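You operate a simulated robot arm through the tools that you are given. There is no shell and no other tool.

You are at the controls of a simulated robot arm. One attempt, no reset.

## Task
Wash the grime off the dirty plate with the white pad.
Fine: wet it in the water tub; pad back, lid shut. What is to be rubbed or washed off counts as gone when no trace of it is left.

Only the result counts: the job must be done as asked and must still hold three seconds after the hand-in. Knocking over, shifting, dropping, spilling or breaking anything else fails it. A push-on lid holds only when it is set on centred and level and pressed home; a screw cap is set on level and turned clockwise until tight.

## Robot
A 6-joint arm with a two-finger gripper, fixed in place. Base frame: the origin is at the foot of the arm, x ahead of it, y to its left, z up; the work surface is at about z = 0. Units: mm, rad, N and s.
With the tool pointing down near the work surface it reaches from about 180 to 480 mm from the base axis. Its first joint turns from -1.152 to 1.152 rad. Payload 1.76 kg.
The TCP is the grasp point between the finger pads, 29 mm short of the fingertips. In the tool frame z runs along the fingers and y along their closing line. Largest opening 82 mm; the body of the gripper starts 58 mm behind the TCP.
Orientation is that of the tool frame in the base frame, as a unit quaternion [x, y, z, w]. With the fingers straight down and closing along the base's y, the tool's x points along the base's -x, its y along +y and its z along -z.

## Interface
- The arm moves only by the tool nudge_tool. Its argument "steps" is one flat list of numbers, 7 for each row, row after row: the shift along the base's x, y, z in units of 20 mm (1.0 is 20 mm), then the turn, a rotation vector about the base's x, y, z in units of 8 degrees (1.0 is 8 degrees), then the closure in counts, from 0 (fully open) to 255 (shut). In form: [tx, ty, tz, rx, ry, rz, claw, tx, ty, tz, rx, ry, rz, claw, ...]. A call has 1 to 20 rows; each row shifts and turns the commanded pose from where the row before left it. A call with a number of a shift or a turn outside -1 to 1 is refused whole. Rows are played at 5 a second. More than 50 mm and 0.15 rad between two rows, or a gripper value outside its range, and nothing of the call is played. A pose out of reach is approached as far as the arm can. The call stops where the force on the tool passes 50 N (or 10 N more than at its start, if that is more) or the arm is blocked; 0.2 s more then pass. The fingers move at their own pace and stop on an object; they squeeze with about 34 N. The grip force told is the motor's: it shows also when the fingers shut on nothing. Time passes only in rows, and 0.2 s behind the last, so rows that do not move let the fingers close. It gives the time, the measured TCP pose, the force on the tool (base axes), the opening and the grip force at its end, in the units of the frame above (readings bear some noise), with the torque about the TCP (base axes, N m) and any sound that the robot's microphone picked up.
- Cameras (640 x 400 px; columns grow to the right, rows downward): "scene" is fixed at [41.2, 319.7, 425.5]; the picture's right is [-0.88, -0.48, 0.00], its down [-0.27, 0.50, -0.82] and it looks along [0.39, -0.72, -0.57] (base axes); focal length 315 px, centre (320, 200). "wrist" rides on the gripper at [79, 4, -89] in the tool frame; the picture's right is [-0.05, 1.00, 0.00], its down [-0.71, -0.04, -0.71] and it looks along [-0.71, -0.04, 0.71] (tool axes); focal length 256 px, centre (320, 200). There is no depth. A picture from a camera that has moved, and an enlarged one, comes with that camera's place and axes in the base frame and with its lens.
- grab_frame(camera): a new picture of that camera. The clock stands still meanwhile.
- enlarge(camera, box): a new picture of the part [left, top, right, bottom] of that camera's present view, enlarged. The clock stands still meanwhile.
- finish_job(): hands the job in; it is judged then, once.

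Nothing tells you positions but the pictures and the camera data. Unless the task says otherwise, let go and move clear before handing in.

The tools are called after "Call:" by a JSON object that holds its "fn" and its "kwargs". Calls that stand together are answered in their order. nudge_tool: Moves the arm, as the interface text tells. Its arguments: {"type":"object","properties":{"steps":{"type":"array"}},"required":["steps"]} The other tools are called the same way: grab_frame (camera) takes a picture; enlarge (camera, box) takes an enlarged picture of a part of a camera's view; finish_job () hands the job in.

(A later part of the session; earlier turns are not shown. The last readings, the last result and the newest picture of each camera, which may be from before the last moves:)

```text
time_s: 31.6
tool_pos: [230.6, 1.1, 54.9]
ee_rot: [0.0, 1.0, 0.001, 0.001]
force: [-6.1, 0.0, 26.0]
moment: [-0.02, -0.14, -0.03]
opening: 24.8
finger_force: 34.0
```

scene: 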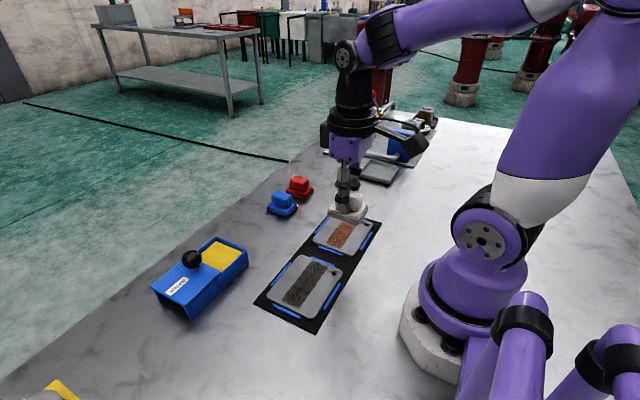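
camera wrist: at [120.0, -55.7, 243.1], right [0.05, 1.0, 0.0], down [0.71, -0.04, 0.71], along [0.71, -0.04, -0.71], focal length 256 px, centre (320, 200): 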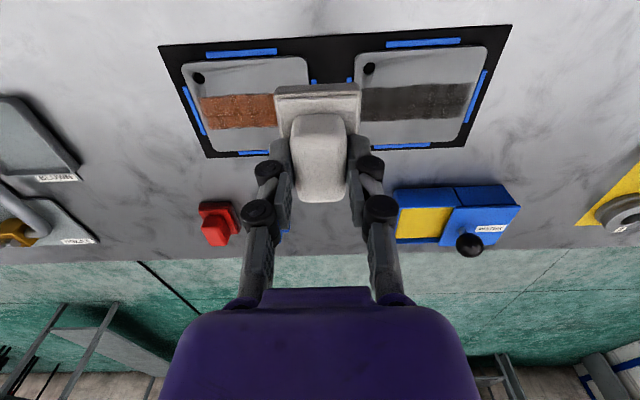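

Contact at z≈55 with about 26 N. I'll ease slightly and start stroking: to y≈-10, then along +y to about 62.

Call:
{"fn": "nudge_tool", "kwargs": {"steps": [0, 0, 0.015, 0, 0, 0, 255, 0, -0.25, 0, 0, 0, 0, 255, 0, -0.25, 0, 0, 0, 0, 255, 0, 0.4, 0, 0, 0, 0, 255, 0, 0.4, 0, 0, 0, 0, 255, 0, 0.4, 0, 0, 0, 0, 255, 0, 0.4, 0, 0, 0, 0, 255, 0, 0.4, 0, 0, 0, 0, 255, 0, 0.4, 0, 0, 0, 0, 255, 0, 0.4, 0, 0, 0, 0, 255, 0, 0.4, 0, 0, 0, 0, 255, 0, 0.4, 0, 0, 0, 0, 255]}}

Call:
{"fn": "enlarge", "kwargs": {"camera": "scene", "box": [240, 180, 390, 340]}}

Call:
{"fn": "grab_frame", "kwargs": {"camera": "wrist"}}

```text
time_s: 34.2
tool_pos: [230.2, 63.1, 54.6]
ee_rot: [0.0, 1.0, -0.001, 0.0]
force: [0.2, -3.2, 6.2]
moment: [-0.08, -0.15, -0.05]
opening: 24.8
finger_force: 33.7
```

```text
2.50 times, centred on (315, 260) of scene
camera zoom: at [41.2, 319.7, 425.5], right [-0.88, -0.48, 0.0], down [-0.27, 0.5, -0.82], along [0.39, -0.72, -0.57], focal length 787 px, centre (332, 50)
```

zoom: 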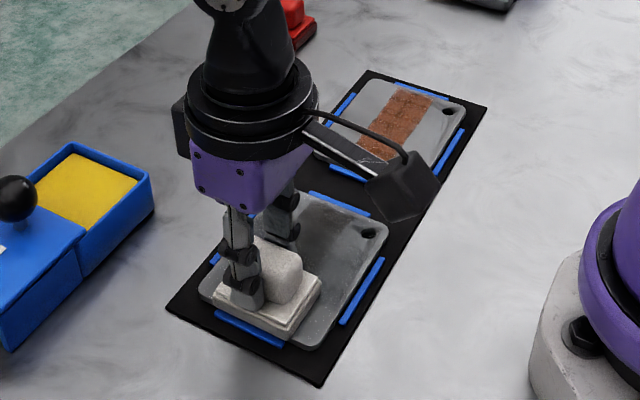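

```text
taken
camera wrist: at [151.2, 67.0, 143.3], right [0.05, 1.0, 0.0], down [0.71, -0.04, 0.71], along [0.71, -0.04, -0.71], focal length 256 px, centre (320, 200)
```

wrist: 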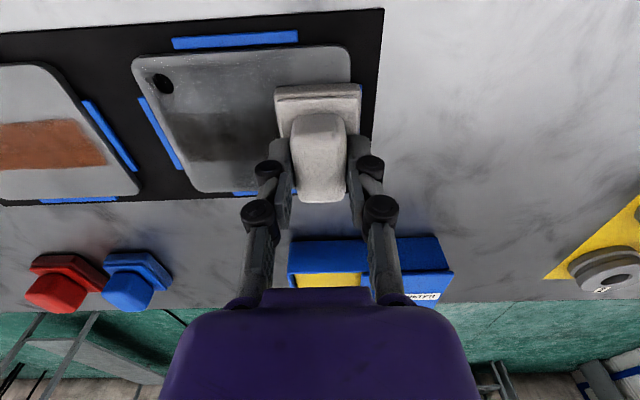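

The grime is fading where the pad passed. Continuing passes with slightly more pressure.

Call:
{"fn": "nudge_tool", "kwargs": {"steps": [0, 0, -0.02, 0, 0, 0, 255, 0, -0.4, 0, 0, 0, 0, 255, 0, -0.4, 0, 0, 0, 0, 255, 0, -0.4, 0, 0, 0, 0, 255, 0, -0.4, 0, 0, 0, 0, 255, 0, -0.4, 0, 0, 0, 0, 255, 0, -0.4, 0, 0, 0, 0, 255, 0, -0.4, 0, 0, 0, 0, 255, 0, -0.4, 0, 0, 0, 0, 255, 0, -0.4, 0, 0, 0, 0, 255, 0, 0.4, 0, 0, 0, 0, 255, 0, 0.4, 0, 0, 0, 0, 255, 0, 0.4, 0, 0, 0, 0, 255, 0, 0.4, 0, 0, 0, 0, 255, 0, 0.4, 0, 0, 0, 0, 255, 0, 0.4, 0, 0, 0, 0, 255, 0, 0.4, 0, 0, 0, 0, 255, 0, 0.4, 0, 0, 0, 0, 255, 0, 0.4, 0, 0, 0, 0, 255]}}

Call:
{"fn": "enlarge", "kwargs": {"camera": "scene", "box": [240, 180, 390, 340]}}

Call:
{"fn": "enlarge", "kwargs": {"camera": "wrist", "box": [110, 20, 390, 220]}}

```text
time_s: 38.2
tool_pos: [230.2, 62.9, 53.3]
ee_rot: [0.001, 1.0, 0.0, 0.0]
force: [0.5, -5.9, 9.8]
moment: [-0.19, -0.03, 0.0]
opening: 25.1
finger_force: 34.2
```

```text
2.50 times, centred on (315, 260) of scene
camera zoom: at [41.1, 319.7, 425.5], right [-0.88, -0.48, 0.0], down [-0.27, 0.5, -0.82], along [0.39, -0.72, -0.57], focal length 787 px, centre (332, 50)
```

zoom: 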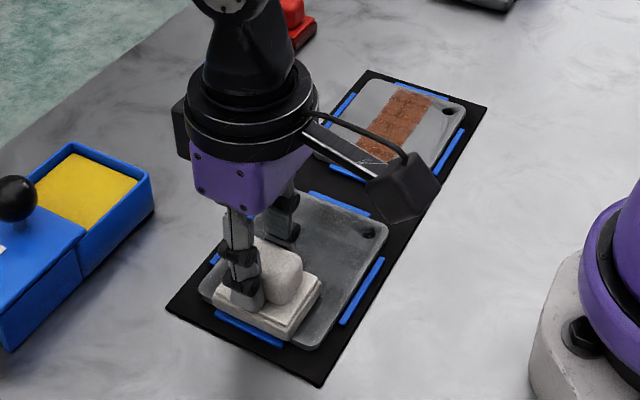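

```text
2.00 times, centred on (250, 120) of wrist
camera zoom: at [151.0, 67.3, 142.8], right [0.05, 1.0, 0.0], down [0.71, -0.04, 0.71], along [0.71, -0.04, -0.71], focal length 512 px, centre (460, 360)
```

zoom: 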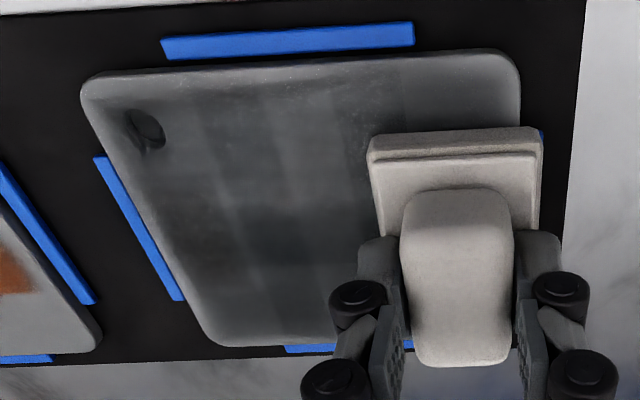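

The patch is mostly faded, but shadows make it hard to judge. I'll lift and step aside to inspect.

Call:
{"fn": "nudge_tool", "kwargs": {"steps": [0, 0, 0.5, 0, 0, 0, 255, 0, 0, 1, 0, 0, 0, 255, 0, 0, 1, 0, 0, 0, 255, -0.22, -0.88, 0.5, 0, 0, 0, 255, -0.22, -0.88, 0.5, 0, 0, 0, 255, -0.22, -0.88, 0.5, 0, 0, 0, 255, -0.22, -0.88, 0.5, 0, 0, 0, 255, -0.22, -0.88, 0.5, 0, 0, 0, 255, -0.22, -0.88, 0, 0, 0, 0, 255, -0.22, -0.88, 0, 0, 0, 0, 255, 0, 0, 0, 0, 0, 0, 255]}}

Call:
{"fn": "enlarge", "kwargs": {"camera": "scene", "box": [250, 240, 360, 340]}}

Call:
{"fn": "enlarge", "kwargs": {"camera": "wrist", "box": [330, 20, 530, 160]}}

```text
time_s: 40.6
tool_pos: [199.9, -61.1, 154.3]
ee_rot: [-0.001, 1.0, 0.0, 0.001]
force: [1.0, 0.1, -0.3]
moment: [-0.04, -0.01, 0.0]
opening: 25.0
finger_force: 34.0
```

```text
4.00 times, centred on (305, 290) of scene
camera zoom: at [41.2, 319.7, 425.5], right [-0.88, -0.48, 0.0], down [-0.27, 0.5, -0.82], along [0.39, -0.72, -0.57], focal length 1260 px, centre (380, -160)
```

zoom: 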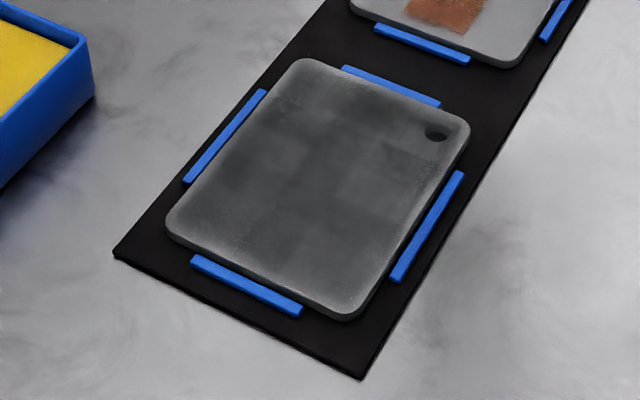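

```text
2.86 times, centred on (430, 90) of wrist
camera zoom: at [120.9, -56.4, 242.4], right [0.05, 1.0, 0.0], down [0.71, -0.04, 0.71], along [0.71, -0.04, -0.71], focal length 731 px, centre (6, 514)
```

zoom: 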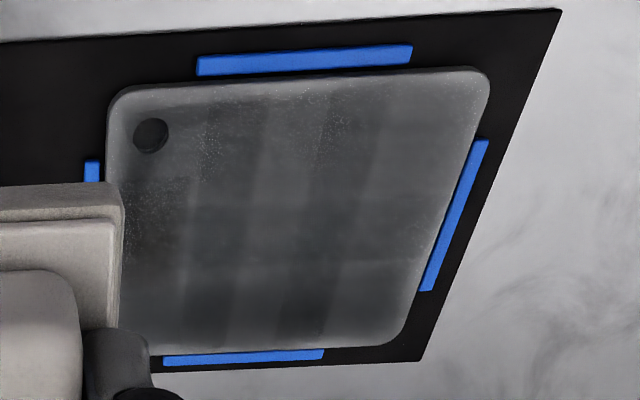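

The dark patch is gone as such, but the plate now looks evenly grey, which could be water film or smeared grime. I'll wait a few seconds to see whether it changes.

Call:
{"fn": "nudge_tool", "kwargs": {"steps": [0, 0, 0, 0, 0, 0, 255, 0, 0, 0, 0, 0, 0, 255, 0, 0, 0, 0, 0, 0, 255, 0, 0, 0, 0, 0, 0, 255, 0, 0, 0, 0, 0, 0, 255, 0, 0, 0, 0, 0, 0, 255, 0, 0, 0, 0, 0, 0, 255, 0, 0, 0, 0, 0, 0, 255, 0, 0, 0, 0, 0, 0, 255, 0, 0, 0, 0, 0, 0, 255, 0, 0, 0, 0, 0, 0, 255, 0, 0, 0, 0, 0, 0, 255, 0, 0, 0, 0, 0, 0, 255, 0, 0, 0, 0, 0, 0, 255, 0, 0, 0, 0, 0, 0, 255]}}

Call:
{"fn": "enlarge", "kwargs": {"camera": "scene", "box": [250, 240, 360, 340]}}

Call:
{"fn": "grab_frame", "kwargs": {"camera": "wrist"}}

```text
time_s: 43.8
tool_pos: [200.4, -61.3, 153.4]
ee_rot: [0.0, 1.0, 0.0, 0.0]
force: [-0.2, -0.2, 0.2]
moment: [0.0, 0.0, 0.03]
opening: 25.1
finger_force: 34.0
```

```text
4.00 times, centred on (305, 290) of scene
camera zoom: at [41.2, 319.7, 425.5], right [-0.88, -0.48, 0.0], down [-0.27, 0.5, -0.82], along [0.39, -0.72, -0.57], focal length 1260 px, centre (380, -160)
```

zoom: 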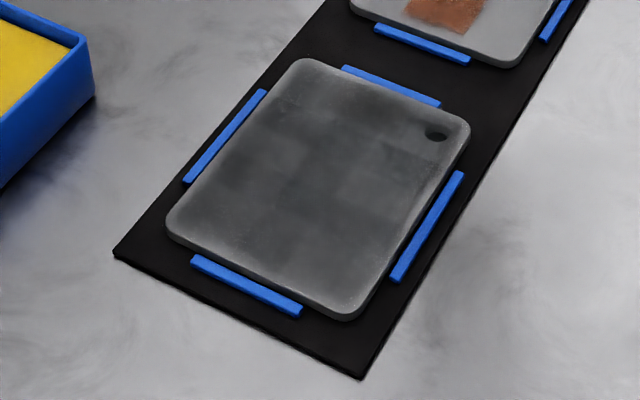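

```text
taken
camera wrist: at [121.0, -56.2, 242.4], right [0.05, 1.0, 0.0], down [0.71, -0.04, 0.71], along [0.71, -0.04, -0.71], focal length 256 px, centre (320, 200)
```

wrist: 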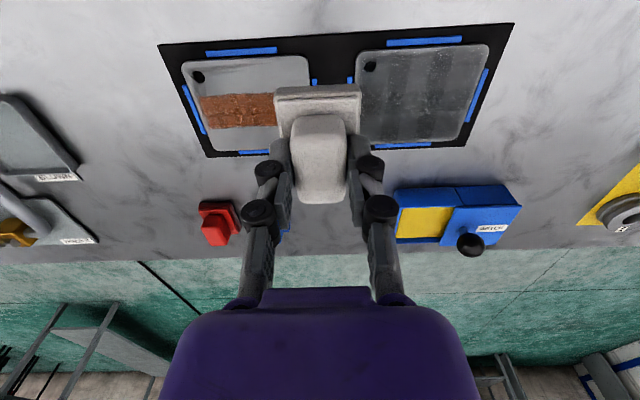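

The grey did not dry off, so some grime seems smeared thinly over the plate. I'll check the pad's own appearance before deciding whether to rinse it.

Call:
{"fn": "enlarge", "kwargs": {"camera": "wrist", "box": [260, 70, 380, 210]}}

Call:
{"fn": "enlarge", "kwargs": {"camera": "scene", "box": [310, 160, 390, 250]}}

Call:
{"fn": "enlarge", "kwargs": {"camera": "scene", "box": [180, 220, 260, 290]}}

Call:
{"fn": "enlarge", "kwargs": {"camera": "wrist", "box": [350, 30, 500, 150]}}

```text
2.86 times, centred on (320, 140) of wrist
camera zoom: at [121.0, -56.2, 242.4], right [0.05, 1.0, 0.0], down [0.71, -0.04, 0.71], along [0.71, -0.04, -0.71], focal length 731 px, centre (320, 371)
```

zoom: 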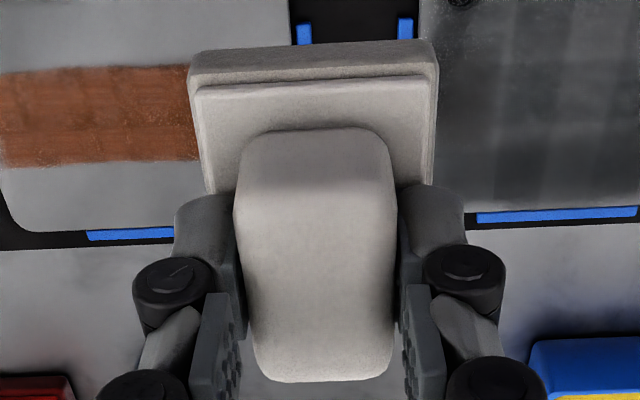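

```text
4.44 times, centred on (350, 205) of scene
camera zoom: at [41.2, 319.7, 425.5], right [-0.88, -0.48, 0.0], down [-0.27, 0.5, -0.82], along [0.39, -0.72, -0.57], focal length 1400 px, centre (187, 178)
```

zoom: 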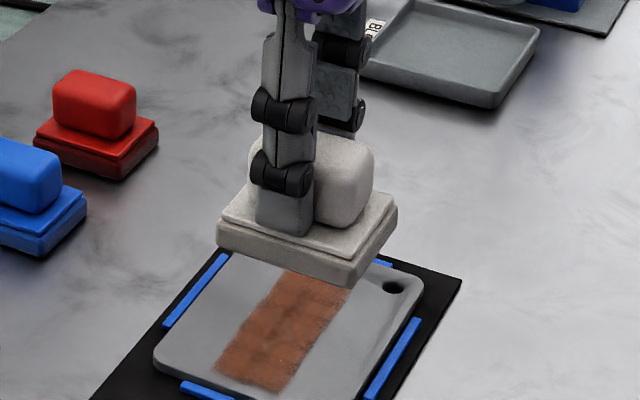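

```text
5.71 times, centred on (220, 255) of scene
camera zoom: at [41.2, 319.7, 425.5], right [-0.88, -0.48, 0.0], down [-0.27, 0.5, -0.82], along [0.39, -0.72, -0.57], focal length 1799 px, centre (891, -114)
```

zoom: 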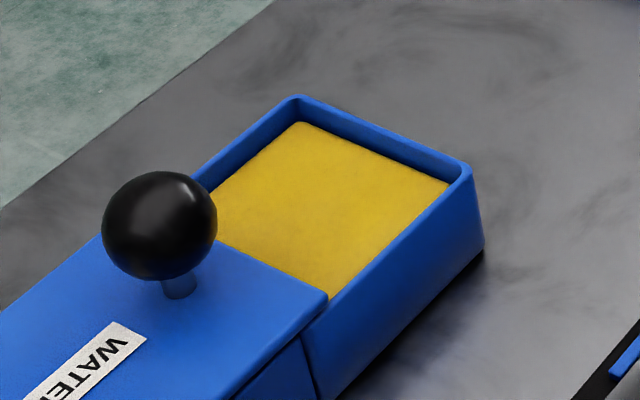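

```text
3.33 times, centred on (425, 90) of wrist
camera zoom: at [121.0, -56.2, 242.4], right [0.05, 1.0, 0.0], down [0.71, -0.04, 0.71], along [0.71, -0.04, -0.71], focal length 853 px, centre (-30, 567)
```

zoom: 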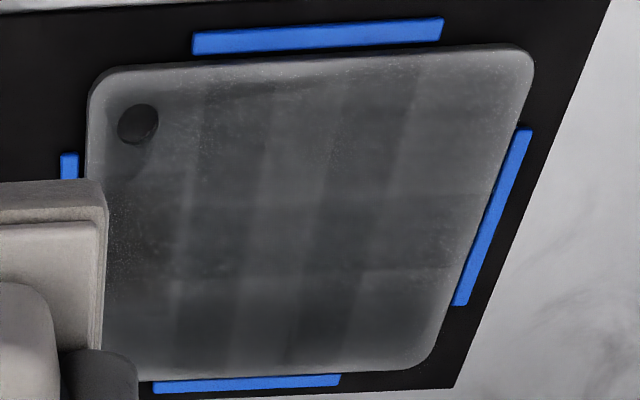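

The wet pad seems to have spread a thin film, so it likely needs rinsing and re-wetting. Going back over the sponge for a longer soak with several presses.

Call:
{"fn": "nudge_tool", "kwargs": {"steps": [0.917, 0.61, -0.215, 0, 0, 0, 255, 0.917, 0.61, -0.215, 0, 0, 0, 255, 0.917, 0.61, -0.215, 0, 0, 0, 255, 0.917, 0.61, -0.215, 0, 0, 0, 255, 0.917, 0.61, -0.215, 0, 0, 0, 255, 0.917, 0.61, -0.215, 0, 0, 0, 255, 0.917, 0.61, -0.215, 0, 0, 0, 255, 0.917, 0.61, -0.215, 0, 0, 0, 255, 0.917, 0.61, -0.215, 0, 0, 0, 255, 0.917, 0.61, -0.215, 0, 0, 0, 255, 0, 0, 0, 0, 0, 0, 255]}}

Call:
{"fn": "grab_frame", "kwargs": {"camera": "wrist"}}

```text
time_s: 46.2
tool_pos: [384.3, 62.1, 110.6]
ee_rot: [0.001, 1.0, 0.0, -0.001]
force: [-0.3, -0.2, -0.3]
moment: [0.04, 0.01, -0.02]
opening: 25.1
finger_force: 34.2
```

```text
taken
camera wrist: at [304.5, 66.0, 199.6], right [0.05, 1.0, 0.0], down [0.71, -0.04, 0.71], along [0.71, -0.04, -0.71], focal length 256 px, centre (320, 200)
```

wrist: 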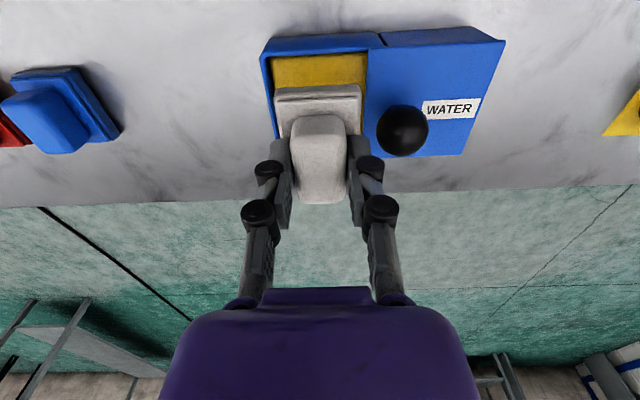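

Call:
{"fn": "nudge_tool", "kwargs": {"steps": [0, 0, -0.8, 0, 0, 0, 255, 0, 0, -0.7, 0, 0, 0, 255, 0, 0, -0.1, 0, 0, 0, 255, 0, 0, -0.05, 0, 0, 0, 255, 0, 0, 0, 0, 0, 0, 255]}}

```text
time_s: 47.4
tool_pos: [382.7, 61.1, 79.3]
ee_rot: [0.0, 1.0, 0.0, 0.0]
force: [0.2, 0.0, -1.1]
moment: [0.0, 0.0, 0.04]
opening: 25.0
finger_force: 34.5
```

Call:
{"fn": "nudge_tool", "kwargs": {"steps": [0, 0, -0.06, 0, 0, 0, 255, 0, 0, 0, 0, 0, 0, 255]}}

Call:
{"fn": "nudge_tool", "kwargs": {"steps": [0, 0, -0.06, 0, 0, 0, 255, 0, 0, 0, 0, 0, 0, 255]}}

```text
time_s: 48.0
tool_pos: [382.6, 61.2, 76.8]
ee_rot: [0.001, 1.0, 0.0, 0.0]
force: [0.0, 0.1, -0.8]
moment: [-0.01, -0.01, 0.01]
opening: 24.7
finger_force: 34.1
```

```text
time_s: 48.6
tool_pos: [382.3, 61.0, 76.0]
ee_rot: [0.0, 1.0, 0.0, 0.0]
force: [-0.8, -0.5, -0.6]
moment: [0.01, 0.02, -0.02]
opening: 25.1
finger_force: 33.9
```

Call:
{"fn": "nudge_tool", "kwargs": {"steps": [0, 0, -0.06, 0, 0, 0, 255, 0, 0, 0, 0, 0, 0, 255]}}

Call:
{"fn": "nudge_tool", "kwargs": {"steps": [0, 0, -0.05, 0, 0, 0, 255, 0, 0, 0, 0, 0, 0, 255]}}

```text
time_s: 49.2
tool_pos: [381.8, 61.6, 74.7]
ee_rot: [-0.001, 1.0, 0.001, 0.0]
force: [-0.5, 0.0, -0.3]
moment: [0.01, 0.03, 0.01]
opening: 24.9
finger_force: 34.1
```

```text
time_s: 49.8
tool_pos: [382.4, 61.1, 74.4]
ee_rot: [0.0, 1.0, 0.0, 0.001]
force: [-3.5, 0.3, 12.0]
moment: [0.0, 0.2, -0.03]
opening: 25.0
finger_force: 33.4
```

Contact at z≈74 (the pad sits about 3 mm higher in the grip now). Pressing a bit more, dwelling, and repeating.

Call:
{"fn": "nudge_tool", "kwargs": {"steps": [0, 0, -0.02, 0, 0, 0, 255, 0, 0, 0, 0, 0, 0, 255, 0, 0, 0, 0, 0, 0, 255, 0, 0, 0, 0, 0, 0, 255, 0, 0, 0, 0, 0, 0, 255, 0, 0, 0, 0, 0, 0, 255, 0, 0, 0, 0, 0, 0, 255, 0, 0, 0.3, 0, 0, 0, 255, 0, 0, -0.3, 0, 0, 0, 255, 0, 0, 0, 0, 0, 0, 255, 0, 0, 0, 0, 0, 0, 255, 0, 0, 0, 0, 0, 0, 255, 0, 0, 0, 0, 0, 0, 255, 0, 0, 0.3, 0, 0, 0, 255, 0, 0, -0.3, 0, 0, 0, 255, 0, 0, 0, 0, 0, 0, 255, 0, 0, 0, 0, 0, 0, 255, 0, 0, 0, 0, 0, 0, 255]}}

Call:
{"fn": "enlarge", "kwargs": {"camera": "scene", "box": [180, 200, 270, 270]}}

```text
time_s: 53.6
tool_pos: [382.8, 62.3, 74.3]
ee_rot: [0.0, 1.0, 0.0, 0.0]
force: [-4.3, -0.7, 19.7]
moment: [0.01, 0.17, 0.0]
opening: 24.9
finger_force: 33.6
```

```text
5.71 times, centred on (225, 235) of scene
camera zoom: at [41.1, 319.7, 425.5], right [-0.88, -0.48, 0.0], down [-0.27, 0.5, -0.82], along [0.39, -0.72, -0.57], focal length 1799 px, centre (863, 0)
```

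zoom: 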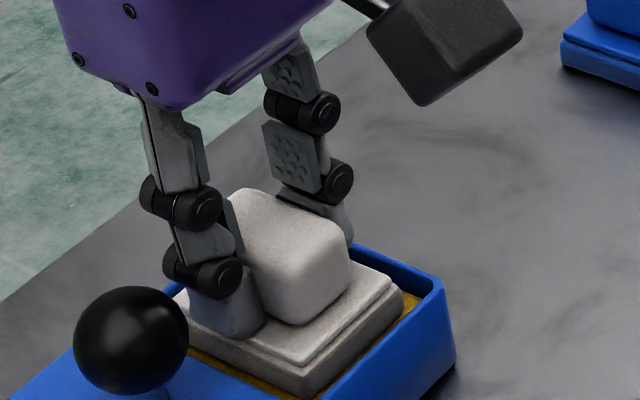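

The pad's foot is visibly wet now. Carrying it to the near (-x) lane of the plate at (213,-10).

Call:
{"fn": "nudge_tool", "kwargs": {"steps": [0, 0, 0.3, 0, 0, 0, 255, 0, 0, 0.75, 0, 0, 0, 255, 0, 0, 0.75, 0, 0, 0, 255, -0.94, -0.4, -0.19, 0, 0, 0, 255, -0.94, -0.4, -0.19, 0, 0, 0, 255, -0.94, -0.4, -0.19, 0, 0, 0, 255, -0.94, -0.4, -0.19, 0, 0, 0, 255, -0.94, -0.4, -0.19, 0, 0, 0, 255, -0.94, -0.4, -0.19, 0, 0, 0, 255, -0.94, -0.4, -0.19, 0, 0, 0, 255, -0.94, -0.4, -0.19, 0, 0, 0, 255, -0.94, -0.4, -0.19, 0, 0, 0, 255, 0, 0, -0.7, 0, 0, 0, 255, 0, 0, 0, 0, 0, 0, 255]}}

Call:
{"fn": "enlarge", "kwargs": {"camera": "scene", "box": [240, 180, 390, 340]}}

```text
time_s: 56.6
tool_pos: [213.2, -10.6, 60.2]
ee_rot: [0.0, 1.0, 0.0, 0.0]
force: [-0.1, -0.4, -0.8]
moment: [0.01, -0.01, 0.0]
opening: 24.9
finger_force: 33.7
```

```text
2.50 times, centred on (315, 260) of scene
camera zoom: at [41.2, 319.7, 425.5], right [-0.88, -0.48, 0.0], down [-0.27, 0.5, -0.82], along [0.39, -0.72, -0.57], focal length 787 px, centre (332, 50)
```

zoom: 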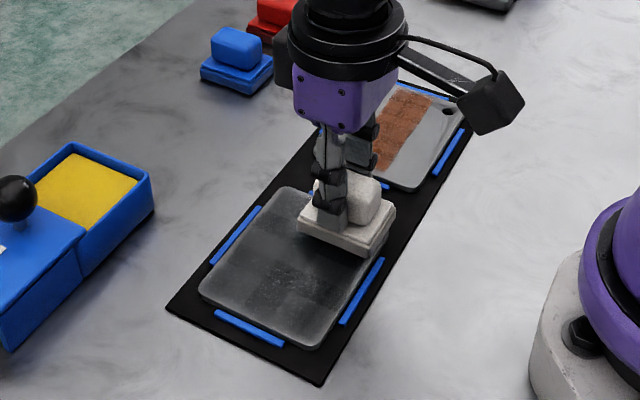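

Call:
{"fn": "nudge_tool", "kwargs": {"steps": [0, 0, -0.2, 0, 0, 0, 255, 0, 0, -0.05, 0, 0, 0, 255, 0, 0, 0, 0, 0, 0, 255]}}

Call:
{"fn": "nudge_tool", "kwargs": {"steps": [0, 0, -0.04, 0, 0, 0, 255, 0, 0, 0, 0, 0, 0, 255]}}

```text
time_s: 57.4
tool_pos: [212.8, -10.2, 56.5]
ee_rot: [0.0, 1.0, 0.001, 0.0]
force: [0.7, 0.4, -0.8]
moment: [0.03, -0.05, -0.01]
opening: 24.8
finger_force: 34.3
```

```text
time_s: 58.0
tool_pos: [214.0, -11.1, 55.0]
ee_rot: [0.0, 1.0, 0.0, 0.0]
force: [-0.5, 0.1, -0.1]
moment: [0.03, 0.0, -0.02]
opening: 24.9
finger_force: 34.3
```

Call:
{"fn": "nudge_tool", "kwargs": {"steps": [0, 0, -0.04, 0, 0, 0, 255, 0, 0, 0, 0, 0, 0, 255]}}

Call:
{"fn": "nudge_tool", "kwargs": {"steps": [0, 0, -0.04, 0, 0, 0, 255, 0, 0, 0, 0, 0, 0, 255]}}

```text
time_s: 58.6
tool_pos: [213.0, -11.2, 53.7]
ee_rot: [0.0, 1.0, 0.0, 0.001]
force: [-0.6, -0.4, 0.0]
moment: [0.04, 0.0, -0.01]
opening: 25.1
finger_force: 34.2
```

```text
time_s: 59.2
tool_pos: [213.2, -10.9, 53.9]
ee_rot: [0.001, 1.0, 0.0, 0.001]
force: [-2.4, -1.2, 13.8]
moment: [0.04, 0.22, 0.0]
opening: 24.8
finger_force: 33.9
```

Contact at ~14 N. Stroking along +y in this near lane.

Call:
{"fn": "nudge_tool", "kwargs": {"steps": [0, 0.4, 0, 0, 0, 0, 255, 0, 0.4, 0, 0, 0, 0, 255, 0, 0.4, 0, 0, 0, 0, 255, 0, 0.4, 0, 0, 0, 0, 255, 0, 0.4, 0, 0, 0, 0, 255, 0, 0.4, 0, 0, 0, 0, 255, 0, 0.4, 0, 0, 0, 0, 255, 0, 0.4, 0, 0, 0, 0, 255, 0, 0.4, 0, 0, 0, 0, 255]}}

Call:
{"fn": "enlarge", "kwargs": {"camera": "scene", "box": [240, 180, 390, 340]}}

Call:
{"fn": "enlarge", "kwargs": {"camera": "wrist", "box": [110, 20, 390, 220]}}

```text
time_s: 61.2
tool_pos: [212.3, 62.4, 54.2]
ee_rot: [0.0, 1.0, 0.0, -0.001]
force: [0.0, -0.1, 0.0]
moment: [-0.02, -0.05, -0.01]
opening: 24.9
finger_force: 33.7
```

```text
2.50 times, centred on (315, 260) of scene
camera zoom: at [41.2, 319.7, 425.5], right [-0.88, -0.48, 0.0], down [-0.27, 0.5, -0.82], along [0.39, -0.72, -0.57], focal length 787 px, centre (332, 50)
```

zoom: 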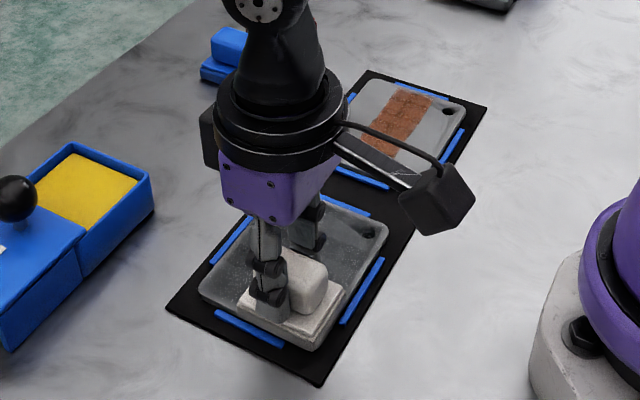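

```text
2.00 times, centred on (250, 120) of wrist
camera zoom: at [133.8, 66.2, 142.4], right [0.05, 1.0, 0.0], down [0.71, -0.04, 0.71], along [0.71, -0.04, -0.71], focal length 512 px, centre (460, 360)
```

zoom: 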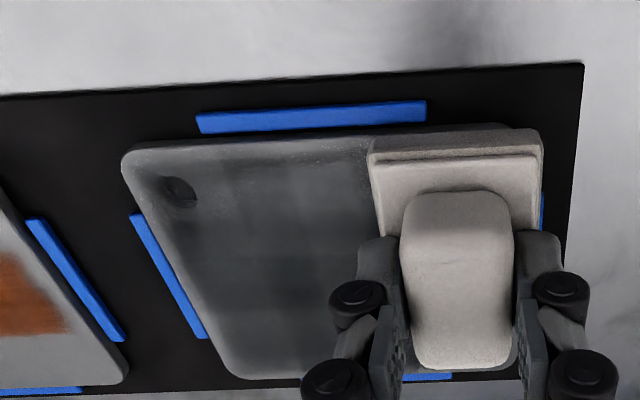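

The near lane has lightened, but contact was lost toward the end. Pressing a bit more and stroking back.

Call:
{"fn": "nudge_tool", "kwargs": {"steps": [0, 0, -0.04, 0, 0, 0, 255, 0, 0, 0, 0, 0, 0, 255]}}

Call:
{"fn": "nudge_tool", "kwargs": {"steps": [0, -0.4, -0.01, 0, 0, 0, 255, 0, -0.4, 0, 0, 0, 0, 255, 0, -0.4, 0, 0, 0, 0, 255, 0, -0.4, 0, 0, 0, 0, 255]}}

Call:
{"fn": "nudge_tool", "kwargs": {"steps": [0, -0.4, 0, 0, 0, 0, 255, 0, -0.4, 0, 0, 0, 0, 255, 0, -0.4, 0, 0, 0, 0, 255, 0, -0.4, 0, 0, 0, 0, 255, 0, -0.4, 0, 0, 0, 0, 255]}}

```text
time_s: 61.8
tool_pos: [213.4, 62.6, 53.6]
ee_rot: [0.001, 1.0, 0.0, 0.001]
force: [-8.3, -1.0, 34.3]
moment: [-0.1, 0.22, -0.03]
opening: 24.9
finger_force: 34.1
```

```text
time_s: 62.8
tool_pos: [214.4, 29.9, 53.6]
ee_rot: [-0.001, 1.0, 0.001, 0.001]
force: [2.4, 18.5, 40.1]
moment: [0.58, -0.13, 0.04]
opening: 25.1
finger_force: 33.9
```

```text
time_s: 64.0
tool_pos: [212.4, -10.4, 52.8]
ee_rot: [0.0, 1.0, 0.001, -0.001]
force: [-0.3, 15.6, 35.5]
moment: [0.71, 0.25, -0.11]
opening: 24.9
finger_force: 33.8
```

Good firm strokes. Easing slightly and moving to the far lane (x≈249).

Call:
{"fn": "nudge_tool", "kwargs": {"steps": [0.3, 0, 0.015, 0, 0, 0, 255, 0.4, 0, 0, 0, 0, 0, 255, 0.4, 0, 0, 0, 0, 0, 255, 0.4, 0, 0, 0, 0, 0, 255, 0.3, 0, 0, 0, 0, 0, 255]}}

Call:
{"fn": "nudge_tool", "kwargs": {"steps": [0, 0.4, 0, 0, 0, 0, 255, 0, 0.4, 0, 0, 0, 0, 255, 0, 0.4, 0, 0, 0, 0, 255, 0, 0.4, 0, 0, 0, 0, 255]}}

Call:
{"fn": "nudge_tool", "kwargs": {"steps": [0, 0.4, 0, 0, 0, 0, 255, 0, 0.4, 0, 0, 0, 0, 255, 0, 0.4, 0, 0, 0, 0, 255, 0, 0.4, 0, 0, 0, 0, 255, 0, 0.4, 0, 0, 0, 0, 255]}}

Call:
{"fn": "enlarge", "kwargs": {"camera": "scene", "box": [240, 180, 390, 340]}}

```text
time_s: 64.3
tool_pos: [213.1, -10.1, 52.7]
ee_rot: [0.001, 1.0, 0.002, -0.004]
force: [-3.5, 0.8, 15.0]
moment: [-0.1, -0.2, 0.03]
opening: 25.1
finger_force: 33.7
stopped in row 1: the force on the tool passed its limit at 60 N (the readings are from after the stop); the commanded pose is now the measured one
```

```text
time_s: 65.3
tool_pos: [212.9, 21.1, 52.2]
ee_rot: [0.0, 1.0, 0.0, -0.005]
force: [0.9, -10.5, 20.8]
moment: [-0.35, -0.49, -0.21]
opening: 24.9
finger_force: 34.3
```

```text
time_s: 66.5
tool_pos: [213.7, 61.1, 53.2]
ee_rot: [0.0, 1.0, 0.0, -0.004]
force: [-0.6, -14.8, 32.5]
moment: [-0.52, -0.32, -0.12]
opening: 25.0
finger_force: 34.0
```

```text
2.50 times, centred on (315, 260) of scene
camera zoom: at [41.1, 319.6, 425.5], right [-0.88, -0.48, 0.0], down [-0.27, 0.5, -0.82], along [0.39, -0.72, -0.57], focal length 787 px, centre (332, 50)
```

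zoom: 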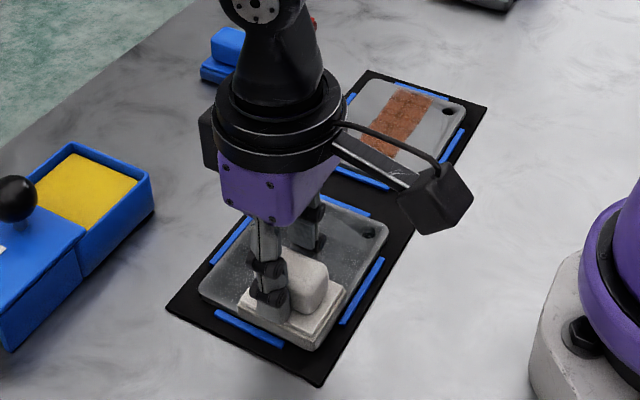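

The lateral move tripped the force limit, so those strokes were in the near lane again. I'll lift a little, fix the tiny tilt, and go over to the far lane.

Call:
{"fn": "nudge_tool", "kwargs": {"steps": [0, 0, 0.5, 0, 0, 0, 255, 0.6, 0, 0, 0, -0.07, 0, 255, 0.6, 0, 0, 0, 0, 0, 255, 0.6, 0, 0, 0, 0, 0, 255, 0, 0, -0.38, 0, 0, 0, 255, 0, 0, 0, 0, 0, 0, 255]}}

Call:
{"fn": "enlarge", "kwargs": {"camera": "wrist", "box": [110, 20, 390, 220]}}

Call:
{"fn": "enlarge", "kwargs": {"camera": "scene", "box": [240, 180, 390, 340]}}

```text
time_s: 67.9
tool_pos: [249.4, 61.9, 54.8]
ee_rot: [-0.001, 1.0, 0.0, 0.0]
force: [-0.6, -0.9, -1.0]
moment: [0.01, -0.01, -0.03]
opening: 25.0
finger_force: 34.3
```

```text
2.00 times, centred on (250, 120) of wrist
camera zoom: at [170.0, 65.7, 143.0], right [0.05, 1.0, 0.0], down [0.71, -0.04, 0.71], along [0.71, -0.04, -0.71], focal length 512 px, centre (460, 360)
```

zoom: 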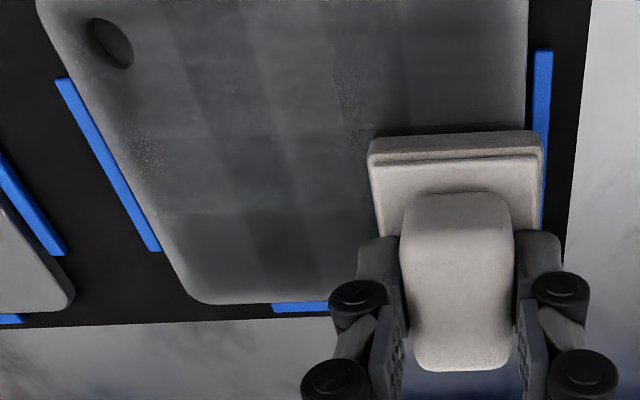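

```text
2.50 times, centred on (315, 260) of scene
camera zoom: at [41.2, 319.7, 425.5], right [-0.88, -0.48, 0.0], down [-0.27, 0.5, -0.82], along [0.39, -0.72, -0.57], focal length 787 px, centre (332, 50)
```

zoom: 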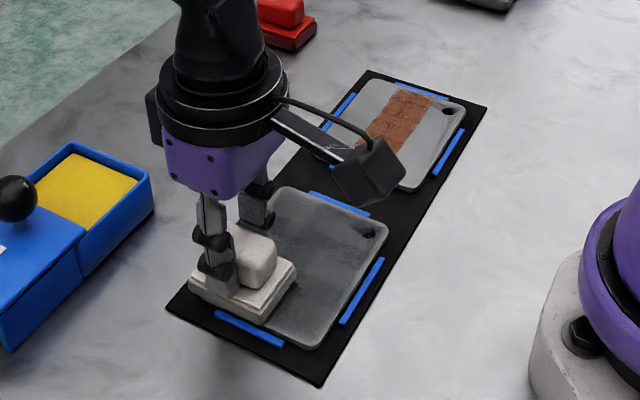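

Lowering to contact in the far lane and stroking back along -y.

Call:
{"fn": "nudge_tool", "kwargs": {"steps": [0, 0, -0.06, 0, 0, 0, 255, 0, 0, 0, 0, 0, 0, 255]}}

Call:
{"fn": "nudge_tool", "kwargs": {"steps": [0, 0, -0.04, 0, 0, 0, 255, 0, 0, 0, 0, 0, 0, 255]}}

```text
time_s: 68.5
tool_pos: [248.5, 61.4, 54.5]
ee_rot: [-0.001, 1.0, 0.001, 0.0]
force: [0.4, -0.2, -0.5]
moment: [0.0, -0.02, 0.0]
opening: 25.0
finger_force: 33.7
```

```text
time_s: 69.1
tool_pos: [248.2, 62.1, 52.0]
ee_rot: [-0.001, 1.0, 0.001, 0.0]
force: [-4.5, -1.8, 18.6]
moment: [-0.11, 0.77, 0.05]
opening: 24.8
finger_force: 34.2
```

Call:
{"fn": "nudge_tool", "kwargs": {"steps": [0, -0.4, -0.01, 0, 0, 0, 255, 0, -0.4, 0, 0, 0, 0, 255, 0, -0.4, 0, 0, 0, 0, 255, 0, -0.4, 0, 0, 0, 0, 255, 0, -0.4, 0, 0, 0, 0, 255, 0, -0.4, 0, 0, 0, 0, 255, 0, -0.4, 0, 0, 0, 0, 255, 0, -0.4, 0, 0, 0, 0, 255, 0, -0.4, 0, 0, 0, 0, 255]}}

Call:
{"fn": "nudge_tool", "kwargs": {"steps": [0, 0.4, -0.01, 0, 0, 0, 255, 0, 0.4, 0, 0, 0, 0, 255, 0, 0.4, 0, 0, 0, 0, 255, 0, 0.4, 0, 0, 0, 0, 255, 0, 0.4, 0, 0, 0, 0, 255, 0, 0.4, 0, 0, 0, 0, 255, 0, 0.4, 0, 0, 0, 0, 255, 0, 0.4, 0, 0, 0, 0, 255, 0, 0.4, 0, 0, 0, 0, 255]}}

Call:
{"fn": "nudge_tool", "kwargs": {"steps": [0, 0, 0.5, 0, 0, 0, 255, 0, 0, 1, 0, 0, 0, 255, 0, 0, 1, 0, 0, 0, 255, -0.35, -0.88, 0.5, 0, 0, 0, 255, -0.35, -0.88, 0.5, 0, 0, 0, 255, -0.35, -0.88, 0.5, 0, 0, 0, 255, -0.35, -0.88, 0.5, 0, 0, 0, 255, -0.35, -0.88, 0.5, 0, 0, 0, 255, -0.35, -0.88, 0, 0, 0, 0, 255, -0.35, -0.88, 0, 0, 0, 0, 255, 0, 0, 0, 0, 0, 0, 255]}}

Call:
{"fn": "enlarge", "kwargs": {"camera": "scene", "box": [250, 240, 360, 340]}}

Call:
{"fn": "enlarge", "kwargs": {"camera": "wrist", "box": [330, 20, 530, 160]}}

```text
time_s: 71.1
tool_pos: [249.8, -10.4, 52.5]
ee_rot: [-0.002, 1.0, 0.001, 0.0]
force: [0.5, 9.3, 20.3]
moment: [0.29, 0.2, -0.08]
opening: 25.3
finger_force: 34.3
```

```text
time_s: 73.1
tool_pos: [249.3, 60.5, 52.9]
ee_rot: [0.0, 1.0, 0.0, 0.0]
force: [-0.6, -17.3, 40.5]
moment: [-0.66, 0.15, 0.02]
opening: 24.9
finger_force: 34.1
```

```text
time_s: 75.5
tool_pos: [200.8, -62.5, 152.7]
ee_rot: [-0.001, 1.0, 0.001, -0.001]
force: [0.3, -0.6, 0.3]
moment: [0.04, -0.05, -0.05]
opening: 25.0
finger_force: 33.5
```

```text
4.00 times, centred on (305, 290) of scene
camera zoom: at [41.2, 319.7, 425.5], right [-0.88, -0.48, 0.0], down [-0.27, 0.5, -0.82], along [0.39, -0.72, -0.57], focal length 1260 px, centre (380, -160)
```

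zoom: 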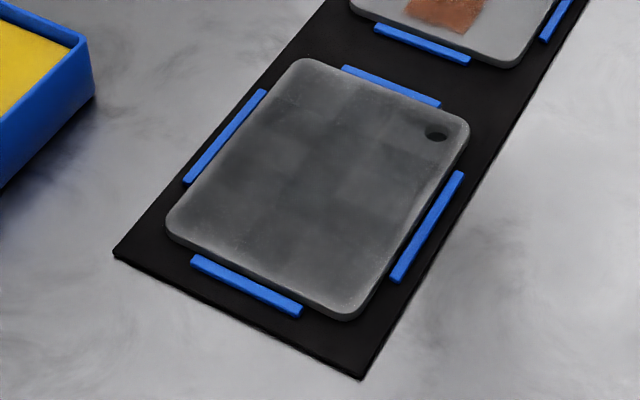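

```text
2.86 times, centred on (430, 90) of wrist
camera zoom: at [121.1, -57.5, 241.5], right [0.05, 1.0, 0.0], down [0.71, -0.04, 0.71], along [0.71, -0.04, -0.71], focal length 731 px, centre (6, 514)
```

zoom: 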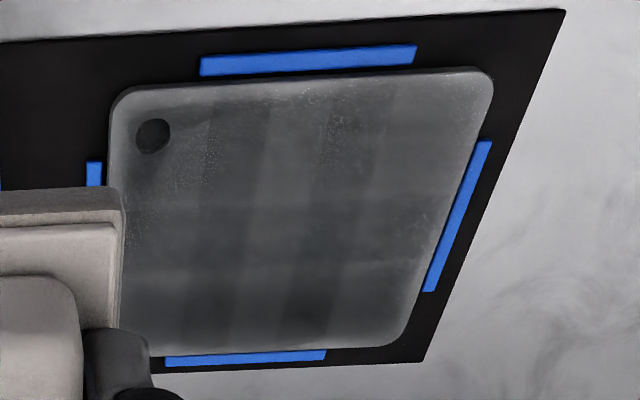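

The overall grey film did not change with a second wiping, while the last dark remnants went. It could be water film, so I'll wait and see whether it dries.

Call:
{"fn": "nudge_tool", "kwargs": {"steps": [0, 0, 0, 0, 0, 0, 255, 0, 0, 0, 0, 0, 0, 255, 0, 0, 0, 0, 0, 0, 255, 0, 0, 0, 0, 0, 0, 255, 0, 0, 0, 0, 0, 0, 255, 0, 0, 0, 0, 0, 0, 255, 0, 0, 0, 0, 0, 0, 255, 0, 0, 0, 0, 0, 0, 255, 0, 0, 0, 0, 0, 0, 255, 0, 0, 0, 0, 0, 0, 255, 0, 0, 0, 0, 0, 0, 255, 0, 0, 0, 0, 0, 0, 255, 0, 0, 0, 0, 0, 0, 255, 0, 0, 0, 0, 0, 0, 255, 0, 0, 0, 0, 0, 0, 255, 0, 0, 0, 0, 0, 0, 255, 0, 0, 0, 0, 0, 0, 255, 0, 0, 0, 0, 0, 0, 255, 0, 0, 0, 0, 0, 0, 255, 0, 0, 0, 0, 0, 0, 255]}}

Call:
{"fn": "nudge_tool", "kwargs": {"steps": [0, 0, 0, 0, 0, 0, 255, 0, 0, 0, 0, 0, 0, 255, 0, 0, 0, 0, 0, 0, 255, 0, 0, 0, 0, 0, 0, 255, 0, 0, 0, 0, 0, 0, 255, 0, 0, 0, 0, 0, 0, 255, 0, 0, 0, 0, 0, 0, 255, 0, 0, 0, 0, 0, 0, 255, 0, 0, 0, 0, 0, 0, 255, 0, 0, 0, 0, 0, 0, 255, 0, 0, 0, 0, 0, 0, 255, 0, 0, 0, 0, 0, 0, 255, 0, 0, 0, 0, 0, 0, 255, 0, 0, 0, 0, 0, 0, 255, 0, 0, 0, 0, 0, 0, 255, 0, 0, 0, 0, 0, 0, 255, 0, 0, 0, 0, 0, 0, 255, 0, 0, 0, 0, 0, 0, 255, 0, 0, 0, 0, 0, 0, 255, 0, 0, 0, 0, 0, 0, 255]}}

Call:
{"fn": "enlarge", "kwargs": {"camera": "scene", "box": [250, 240, 360, 340]}}

Call:
{"fn": "enlarge", "kwargs": {"camera": "wrist", "box": [350, 30, 500, 150]}}

Call:
{"fn": "enlarge", "kwargs": {"camera": "scene", "box": [300, 180, 400, 270]}}

```text
time_s: 79.7
tool_pos: [201.1, -61.3, 152.8]
ee_rot: [-0.001, 1.0, 0.002, 0.0]
force: [-0.5, -0.5, -0.6]
moment: [0.04, 0.0, 0.01]
opening: 24.7
finger_force: 33.6
```

```text
time_s: 83.9
tool_pos: [201.1, -61.6, 153.9]
ee_rot: [-0.001, 1.0, 0.001, 0.0]
force: [-0.4, 0.1, -0.8]
moment: [-0.01, 0.0, -0.03]
opening: 24.8
finger_force: 34.1
```

```text
4.00 times, centred on (305, 290) of scene
camera zoom: at [41.2, 319.7, 425.5], right [-0.88, -0.48, 0.0], down [-0.27, 0.5, -0.82], along [0.39, -0.72, -0.57], focal length 1260 px, centre (380, -160)
```

zoom: 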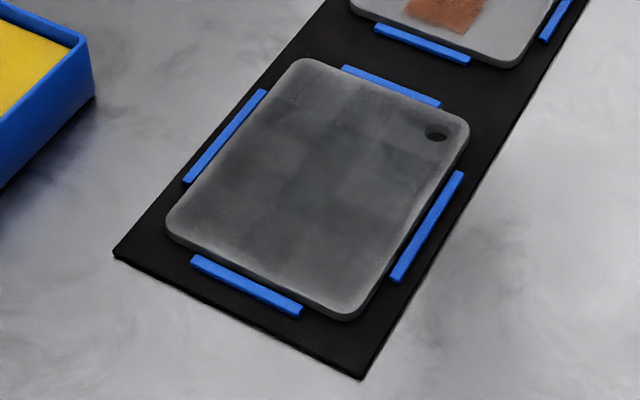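

```text
3.33 times, centred on (425, 90) of wrist
camera zoom: at [121.2, -57.3, 241.5], right [0.05, 1.0, 0.0], down [0.71, -0.04, 0.71], along [0.71, -0.04, -0.71], focal length 853 px, centre (-30, 567)
```

zoom: 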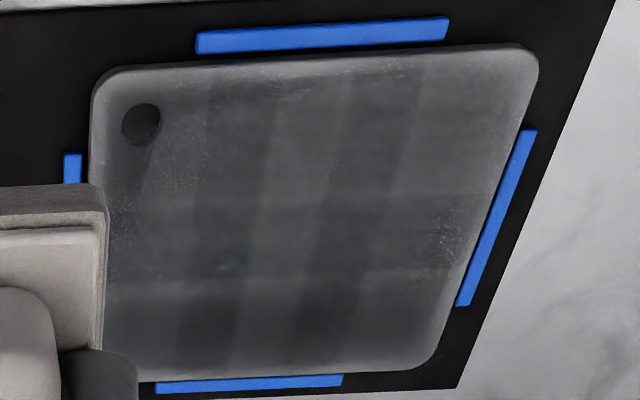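

```text
4.44 times, centred on (350, 225) of scene
camera zoom: at [41.2, 319.7, 425.5], right [-0.88, -0.48, 0.0], down [-0.27, 0.5, -0.82], along [0.39, -0.72, -0.57], focal length 1400 px, centre (187, 89)
```

zoom: 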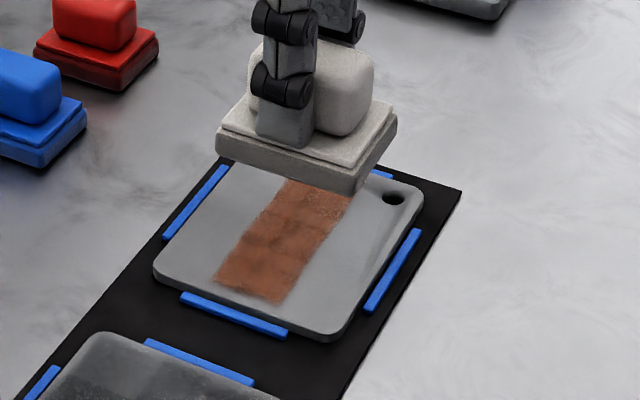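

No change over time, and the blocks are fixed to the plate. I'll bring the camera lower and closer to see what the film actually is.

Call:
{"fn": "nudge_tool", "kwargs": {"steps": [-0.2, 0.3, -0.8, 0, 0, 0, 255, -0.2, 0.3, -0.8, 0, 0, 0, 255, -0.2, 0.3, -0.8, 0, 0, 0, 255, 0, 0, 0, 0, 0, 0, 255]}}

Call:
{"fn": "grab_frame", "kwargs": {"camera": "wrist"}}

Call:
{"fn": "enlarge", "kwargs": {"camera": "wrist", "box": [360, 30, 560, 170]}}

Call:
{"fn": "enlarge", "kwargs": {"camera": "scene", "box": [275, 255, 335, 305]}}

```text
time_s: 84.9
tool_pos: [188.3, -44.5, 103.8]
ee_rot: [0.0, 1.0, 0.001, 0.0]
force: [0.0, 0.4, 0.8]
moment: [0.02, 0.0, 0.0]
opening: 24.7
finger_force: 34.2
```

```text
taken
camera wrist: at [108.7, -39.7, 193.0], right [0.05, 1.0, 0.0], down [0.71, -0.04, 0.71], along [0.71, -0.04, -0.71], focal length 256 px, centre (320, 200)
```

wrist: 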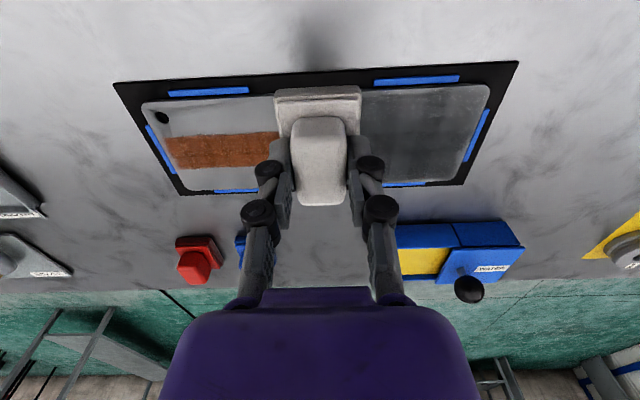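

```text
2.86 times, centred on (460, 100) of wrist
camera zoom: at [108.7, -39.7, 193.0], right [0.05, 1.0, 0.0], down [0.71, -0.04, 0.71], along [0.71, -0.04, -0.71], focal length 731 px, centre (-80, 486)
```

zoom: 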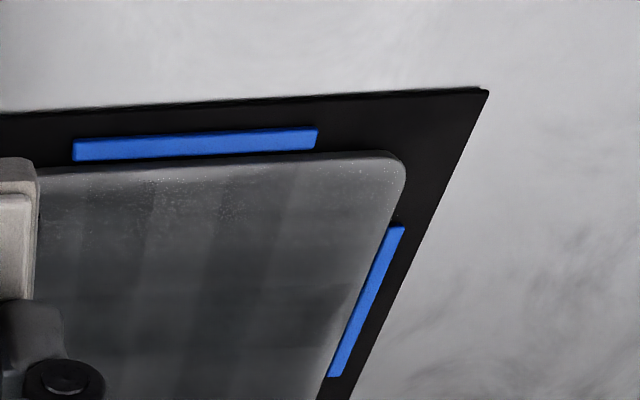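

```text
8.00 times, centred on (305, 280) of scene
camera zoom: at [41.2, 319.7, 425.5], right [-0.88, -0.48, 0.0], down [-0.27, 0.5, -0.82], along [0.39, -0.72, -0.57], focal length 2519 px, centre (440, -440)
```

zoom: 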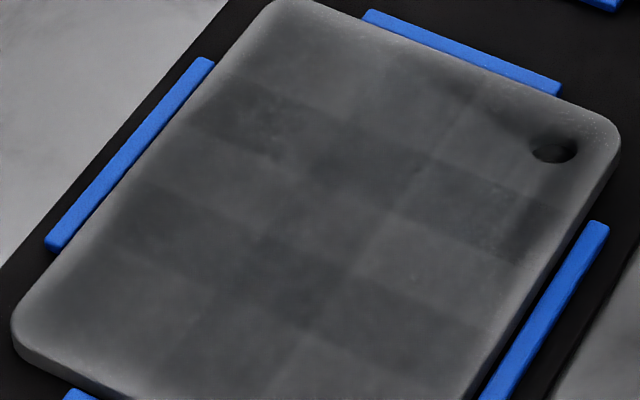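

The dark grime is gone; what remains is a faint, even film in large blocks with droplet-like specks, either water or thin residue. I'll do a decisive test: rinse the pad again and rub one area thoroughly.

Call:
{"fn": "nudge_tool", "kwargs": {"steps": [0.97, 0.53, 0.04, 0, 0, 0, 255, 0.97, 0.53, 0.04, 0, 0, 0, 255, 0.97, 0.53, 0.04, 0, 0, 0, 255, 0.97, 0.53, 0.04, 0, 0, 0, 255, 0.97, 0.53, 0.04, 0, 0, 0, 255, 0.97, 0.53, 0.04, 0, 0, 0, 255, 0.97, 0.53, 0.04, 0, 0, 0, 255, 0.97, 0.53, 0.04, 0, 0, 0, 255, 0.97, 0.53, 0.04, 0, 0, 0, 255, 0.97, 0.53, 0, 0, 0, 0, 255, 0, 0, -0.8, 0, 0, 0, 255, 0, 0, -0.8, 0, 0, 0, 255, 0, 0, 0, 0, 0, 0, 255]}}

Call:
{"fn": "grab_frame", "kwargs": {"camera": "wrist"}}

```text
time_s: 87.7
tool_pos: [382.2, 62.8, 78.8]
ee_rot: [0.0, 1.0, 0.001, 0.0]
force: [-0.3, -0.4, -0.7]
moment: [-0.03, 0.03, -0.02]
opening: 25.0
finger_force: 33.9
```

```text
taken
camera wrist: at [303.0, 66.5, 167.8], right [0.05, 1.0, 0.0], down [0.71, -0.04, 0.71], along [0.71, -0.04, -0.71], focal length 256 px, centre (320, 200)
```

wrist: 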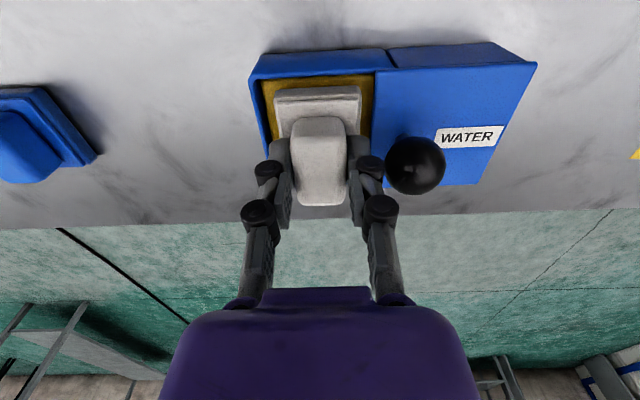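

Call:
{"fn": "nudge_tool", "kwargs": {"steps": [0, -0.05, -0.2, 0, 0, 0, 255, 0, 0, -0.04, 0, 0, 0, 255, 0, 0, 0, 0, 0, 0, 255]}}

Call:
{"fn": "nudge_tool", "kwargs": {"steps": [0, 0, -0.04, 0, 0, 0, 255, 0, 0, 0, 0, 0, 0, 255]}}

```text
time_s: 88.5
tool_pos: [382.1, 61.0, 73.8]
ee_rot: [-0.001, 1.0, 0.001, 0.0]
force: [-0.6, 0.2, -0.6]
moment: [-0.02, -0.01, 0.0]
opening: 24.9
finger_force: 34.4
```

```text
time_s: 89.1
tool_pos: [382.0, 62.7, 75.0]
ee_rot: [-0.001, 1.0, 0.0, 0.0]
force: [0.0, -0.1, -0.8]
moment: [-0.01, -0.01, 0.01]
opening: 25.1
finger_force: 34.1
```

Call:
{"fn": "nudge_tool", "kwargs": {"steps": [0, 0, -0.05, 0, 0, 0, 255, 0, 0, 0, 0, 0, 0, 255]}}

Call:
{"fn": "nudge_tool", "kwargs": {"steps": [0, 0, -0.04, 0, 0, 0, 255, 0, 0, 0, 0, 0, 0, 255]}}

```text
time_s: 89.7
tool_pos: [381.9, 60.7, 73.2]
ee_rot: [-0.001, 1.0, 0.001, 0.001]
force: [-0.7, 1.2, 1.4]
moment: [-0.01, -0.01, 0.01]
opening: 24.7
finger_force: 34.4
```

```text
time_s: 90.3
tool_pos: [383.7, 61.1, 72.8]
ee_rot: [-0.001, 1.0, 0.001, 0.001]
force: [-7.7, -0.7, 21.9]
moment: [-0.07, 0.38, 0.02]
opening: 25.1
finger_force: 34.5
```

Soaking with a small rubbing motion, then lifting out.

Call:
{"fn": "nudge_tool", "kwargs": {"steps": [0, 0, 0, 0, 0, 0, 255, 0, 0, 0, 0, 0, 0, 255, 0, 0.15, 0, 0, 0, 0, 255, 0, -0.15, 0, 0, 0, 0, 255, 0, -0.15, 0, 0, 0, 0, 255, 0, 0.15, 0, 0, 0, 0, 255, 0, 0.15, 0, 0, 0, 0, 255, 0, -0.15, 0, 0, 0, 0, 255, 0, 0, 0, 0, 0, 0, 255, 0, 0, 0, 0, 0, 0, 255, 0, 0, 0, 0, 0, 0, 255, 0, 0, 0, 0, 0, 0, 255, 0, 0, 0.3, 0, 0, 0, 255, 0, 0, 0.8, 0, 0, 0, 255, 0, 0, 0.8, 0, 0, 0, 255]}}

Call:
{"fn": "nudge_tool", "kwargs": {"steps": [-0.94, -0.25, -0.19, 0, 0, 0, 255, -0.94, -0.25, -0.19, 0, 0, 0, 255, -0.94, -0.25, -0.19, 0, 0, 0, 255, -0.94, -0.25, -0.19, 0, 0, 0, 255, -0.94, -0.25, -0.19, 0, 0, 0, 255, -0.94, -0.25, -0.19, 0, 0, 0, 255, -0.94, -0.25, -0.19, 0, 0, 0, 255, -0.94, -0.25, -0.19, 0, 0, 0, 255, -0.94, -0.25, -0.19, 0, 0, 0, 255, 0, 0, -0.7, 0, 0, 0, 255, 0, 0, 0, 0, 0, 0, 255]}}

```text
time_s: 93.5
tool_pos: [382.3, 60.9, 111.5]
ee_rot: [-0.001, 1.0, 0.0, -0.001]
force: [0.6, -0.5, -1.3]
moment: [0.02, 0.0, 0.02]
opening: 25.1
finger_force: 34.1
```

```text
time_s: 95.9
tool_pos: [213.0, 16.2, 61.7]
ee_rot: [-0.001, 1.0, 0.001, 0.0]
force: [-0.1, -0.1, 0.0]
moment: [0.03, 0.01, -0.02]
opening: 25.0
finger_force: 34.1
```

Call:
{"fn": "nudge_tool", "kwargs": {"steps": [0, 0, -0.35, 0, 0, 0, 255, 0, 0, -0.05, 0, 0, 0, 255, 0, 0, 0, 0, 0, 0, 255]}}

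Call:
{"fn": "nudge_tool", "kwargs": {"steps": [0, 0, -0.04, 0, 0, 0, 255, 0, 0, 0, 0, 0, 0, 255]}}

```text
time_s: 96.7
tool_pos: [213.6, 15.5, 54.0]
ee_rot: [-0.001, 1.0, 0.001, 0.0]
force: [0.1, -0.4, -0.6]
moment: [-0.01, 0.0, 0.0]
opening: 24.5
finger_force: 34.6
```

```text
time_s: 97.3
tool_pos: [213.0, 15.8, 53.7]
ee_rot: [-0.001, 1.0, 0.001, 0.001]
force: [-0.1, -0.2, -0.2]
moment: [-0.03, -0.04, -0.03]
opening: 24.9
finger_force: 34.5
```

Call:
{"fn": "nudge_tool", "kwargs": {"steps": [0, 0, -0.04, 0, 0, 0, 255, 0, 0, 0, 0, 0, 0, 255]}}

Call:
{"fn": "nudge_tool", "kwargs": {"steps": [0, 0, -0.03, 0, 0, 0, 255, 0, 0, 0, 0, 0, 0, 255]}}

```text
time_s: 97.9
tool_pos: [212.7, 14.8, 53.1]
ee_rot: [-0.001, 1.0, 0.001, 0.001]
force: [-9.1, -0.7, 38.7]
moment: [-0.05, 0.3, -0.01]
opening: 24.8
finger_force: 33.7
```

```text
time_s: 98.3
tool_pos: [214.1, 15.4, 52.2]
ee_rot: [0.0, 1.0, 0.001, 0.001]
force: [-5.3, -1.4, 17.1]
moment: [-0.04, 0.19, -0.01]
opening: 24.8
finger_force: 34.4
stopped in row 1: the force on the tool passed its limit at 53 N (the readings are from after the stop); the commanded pose is now the measured one
```

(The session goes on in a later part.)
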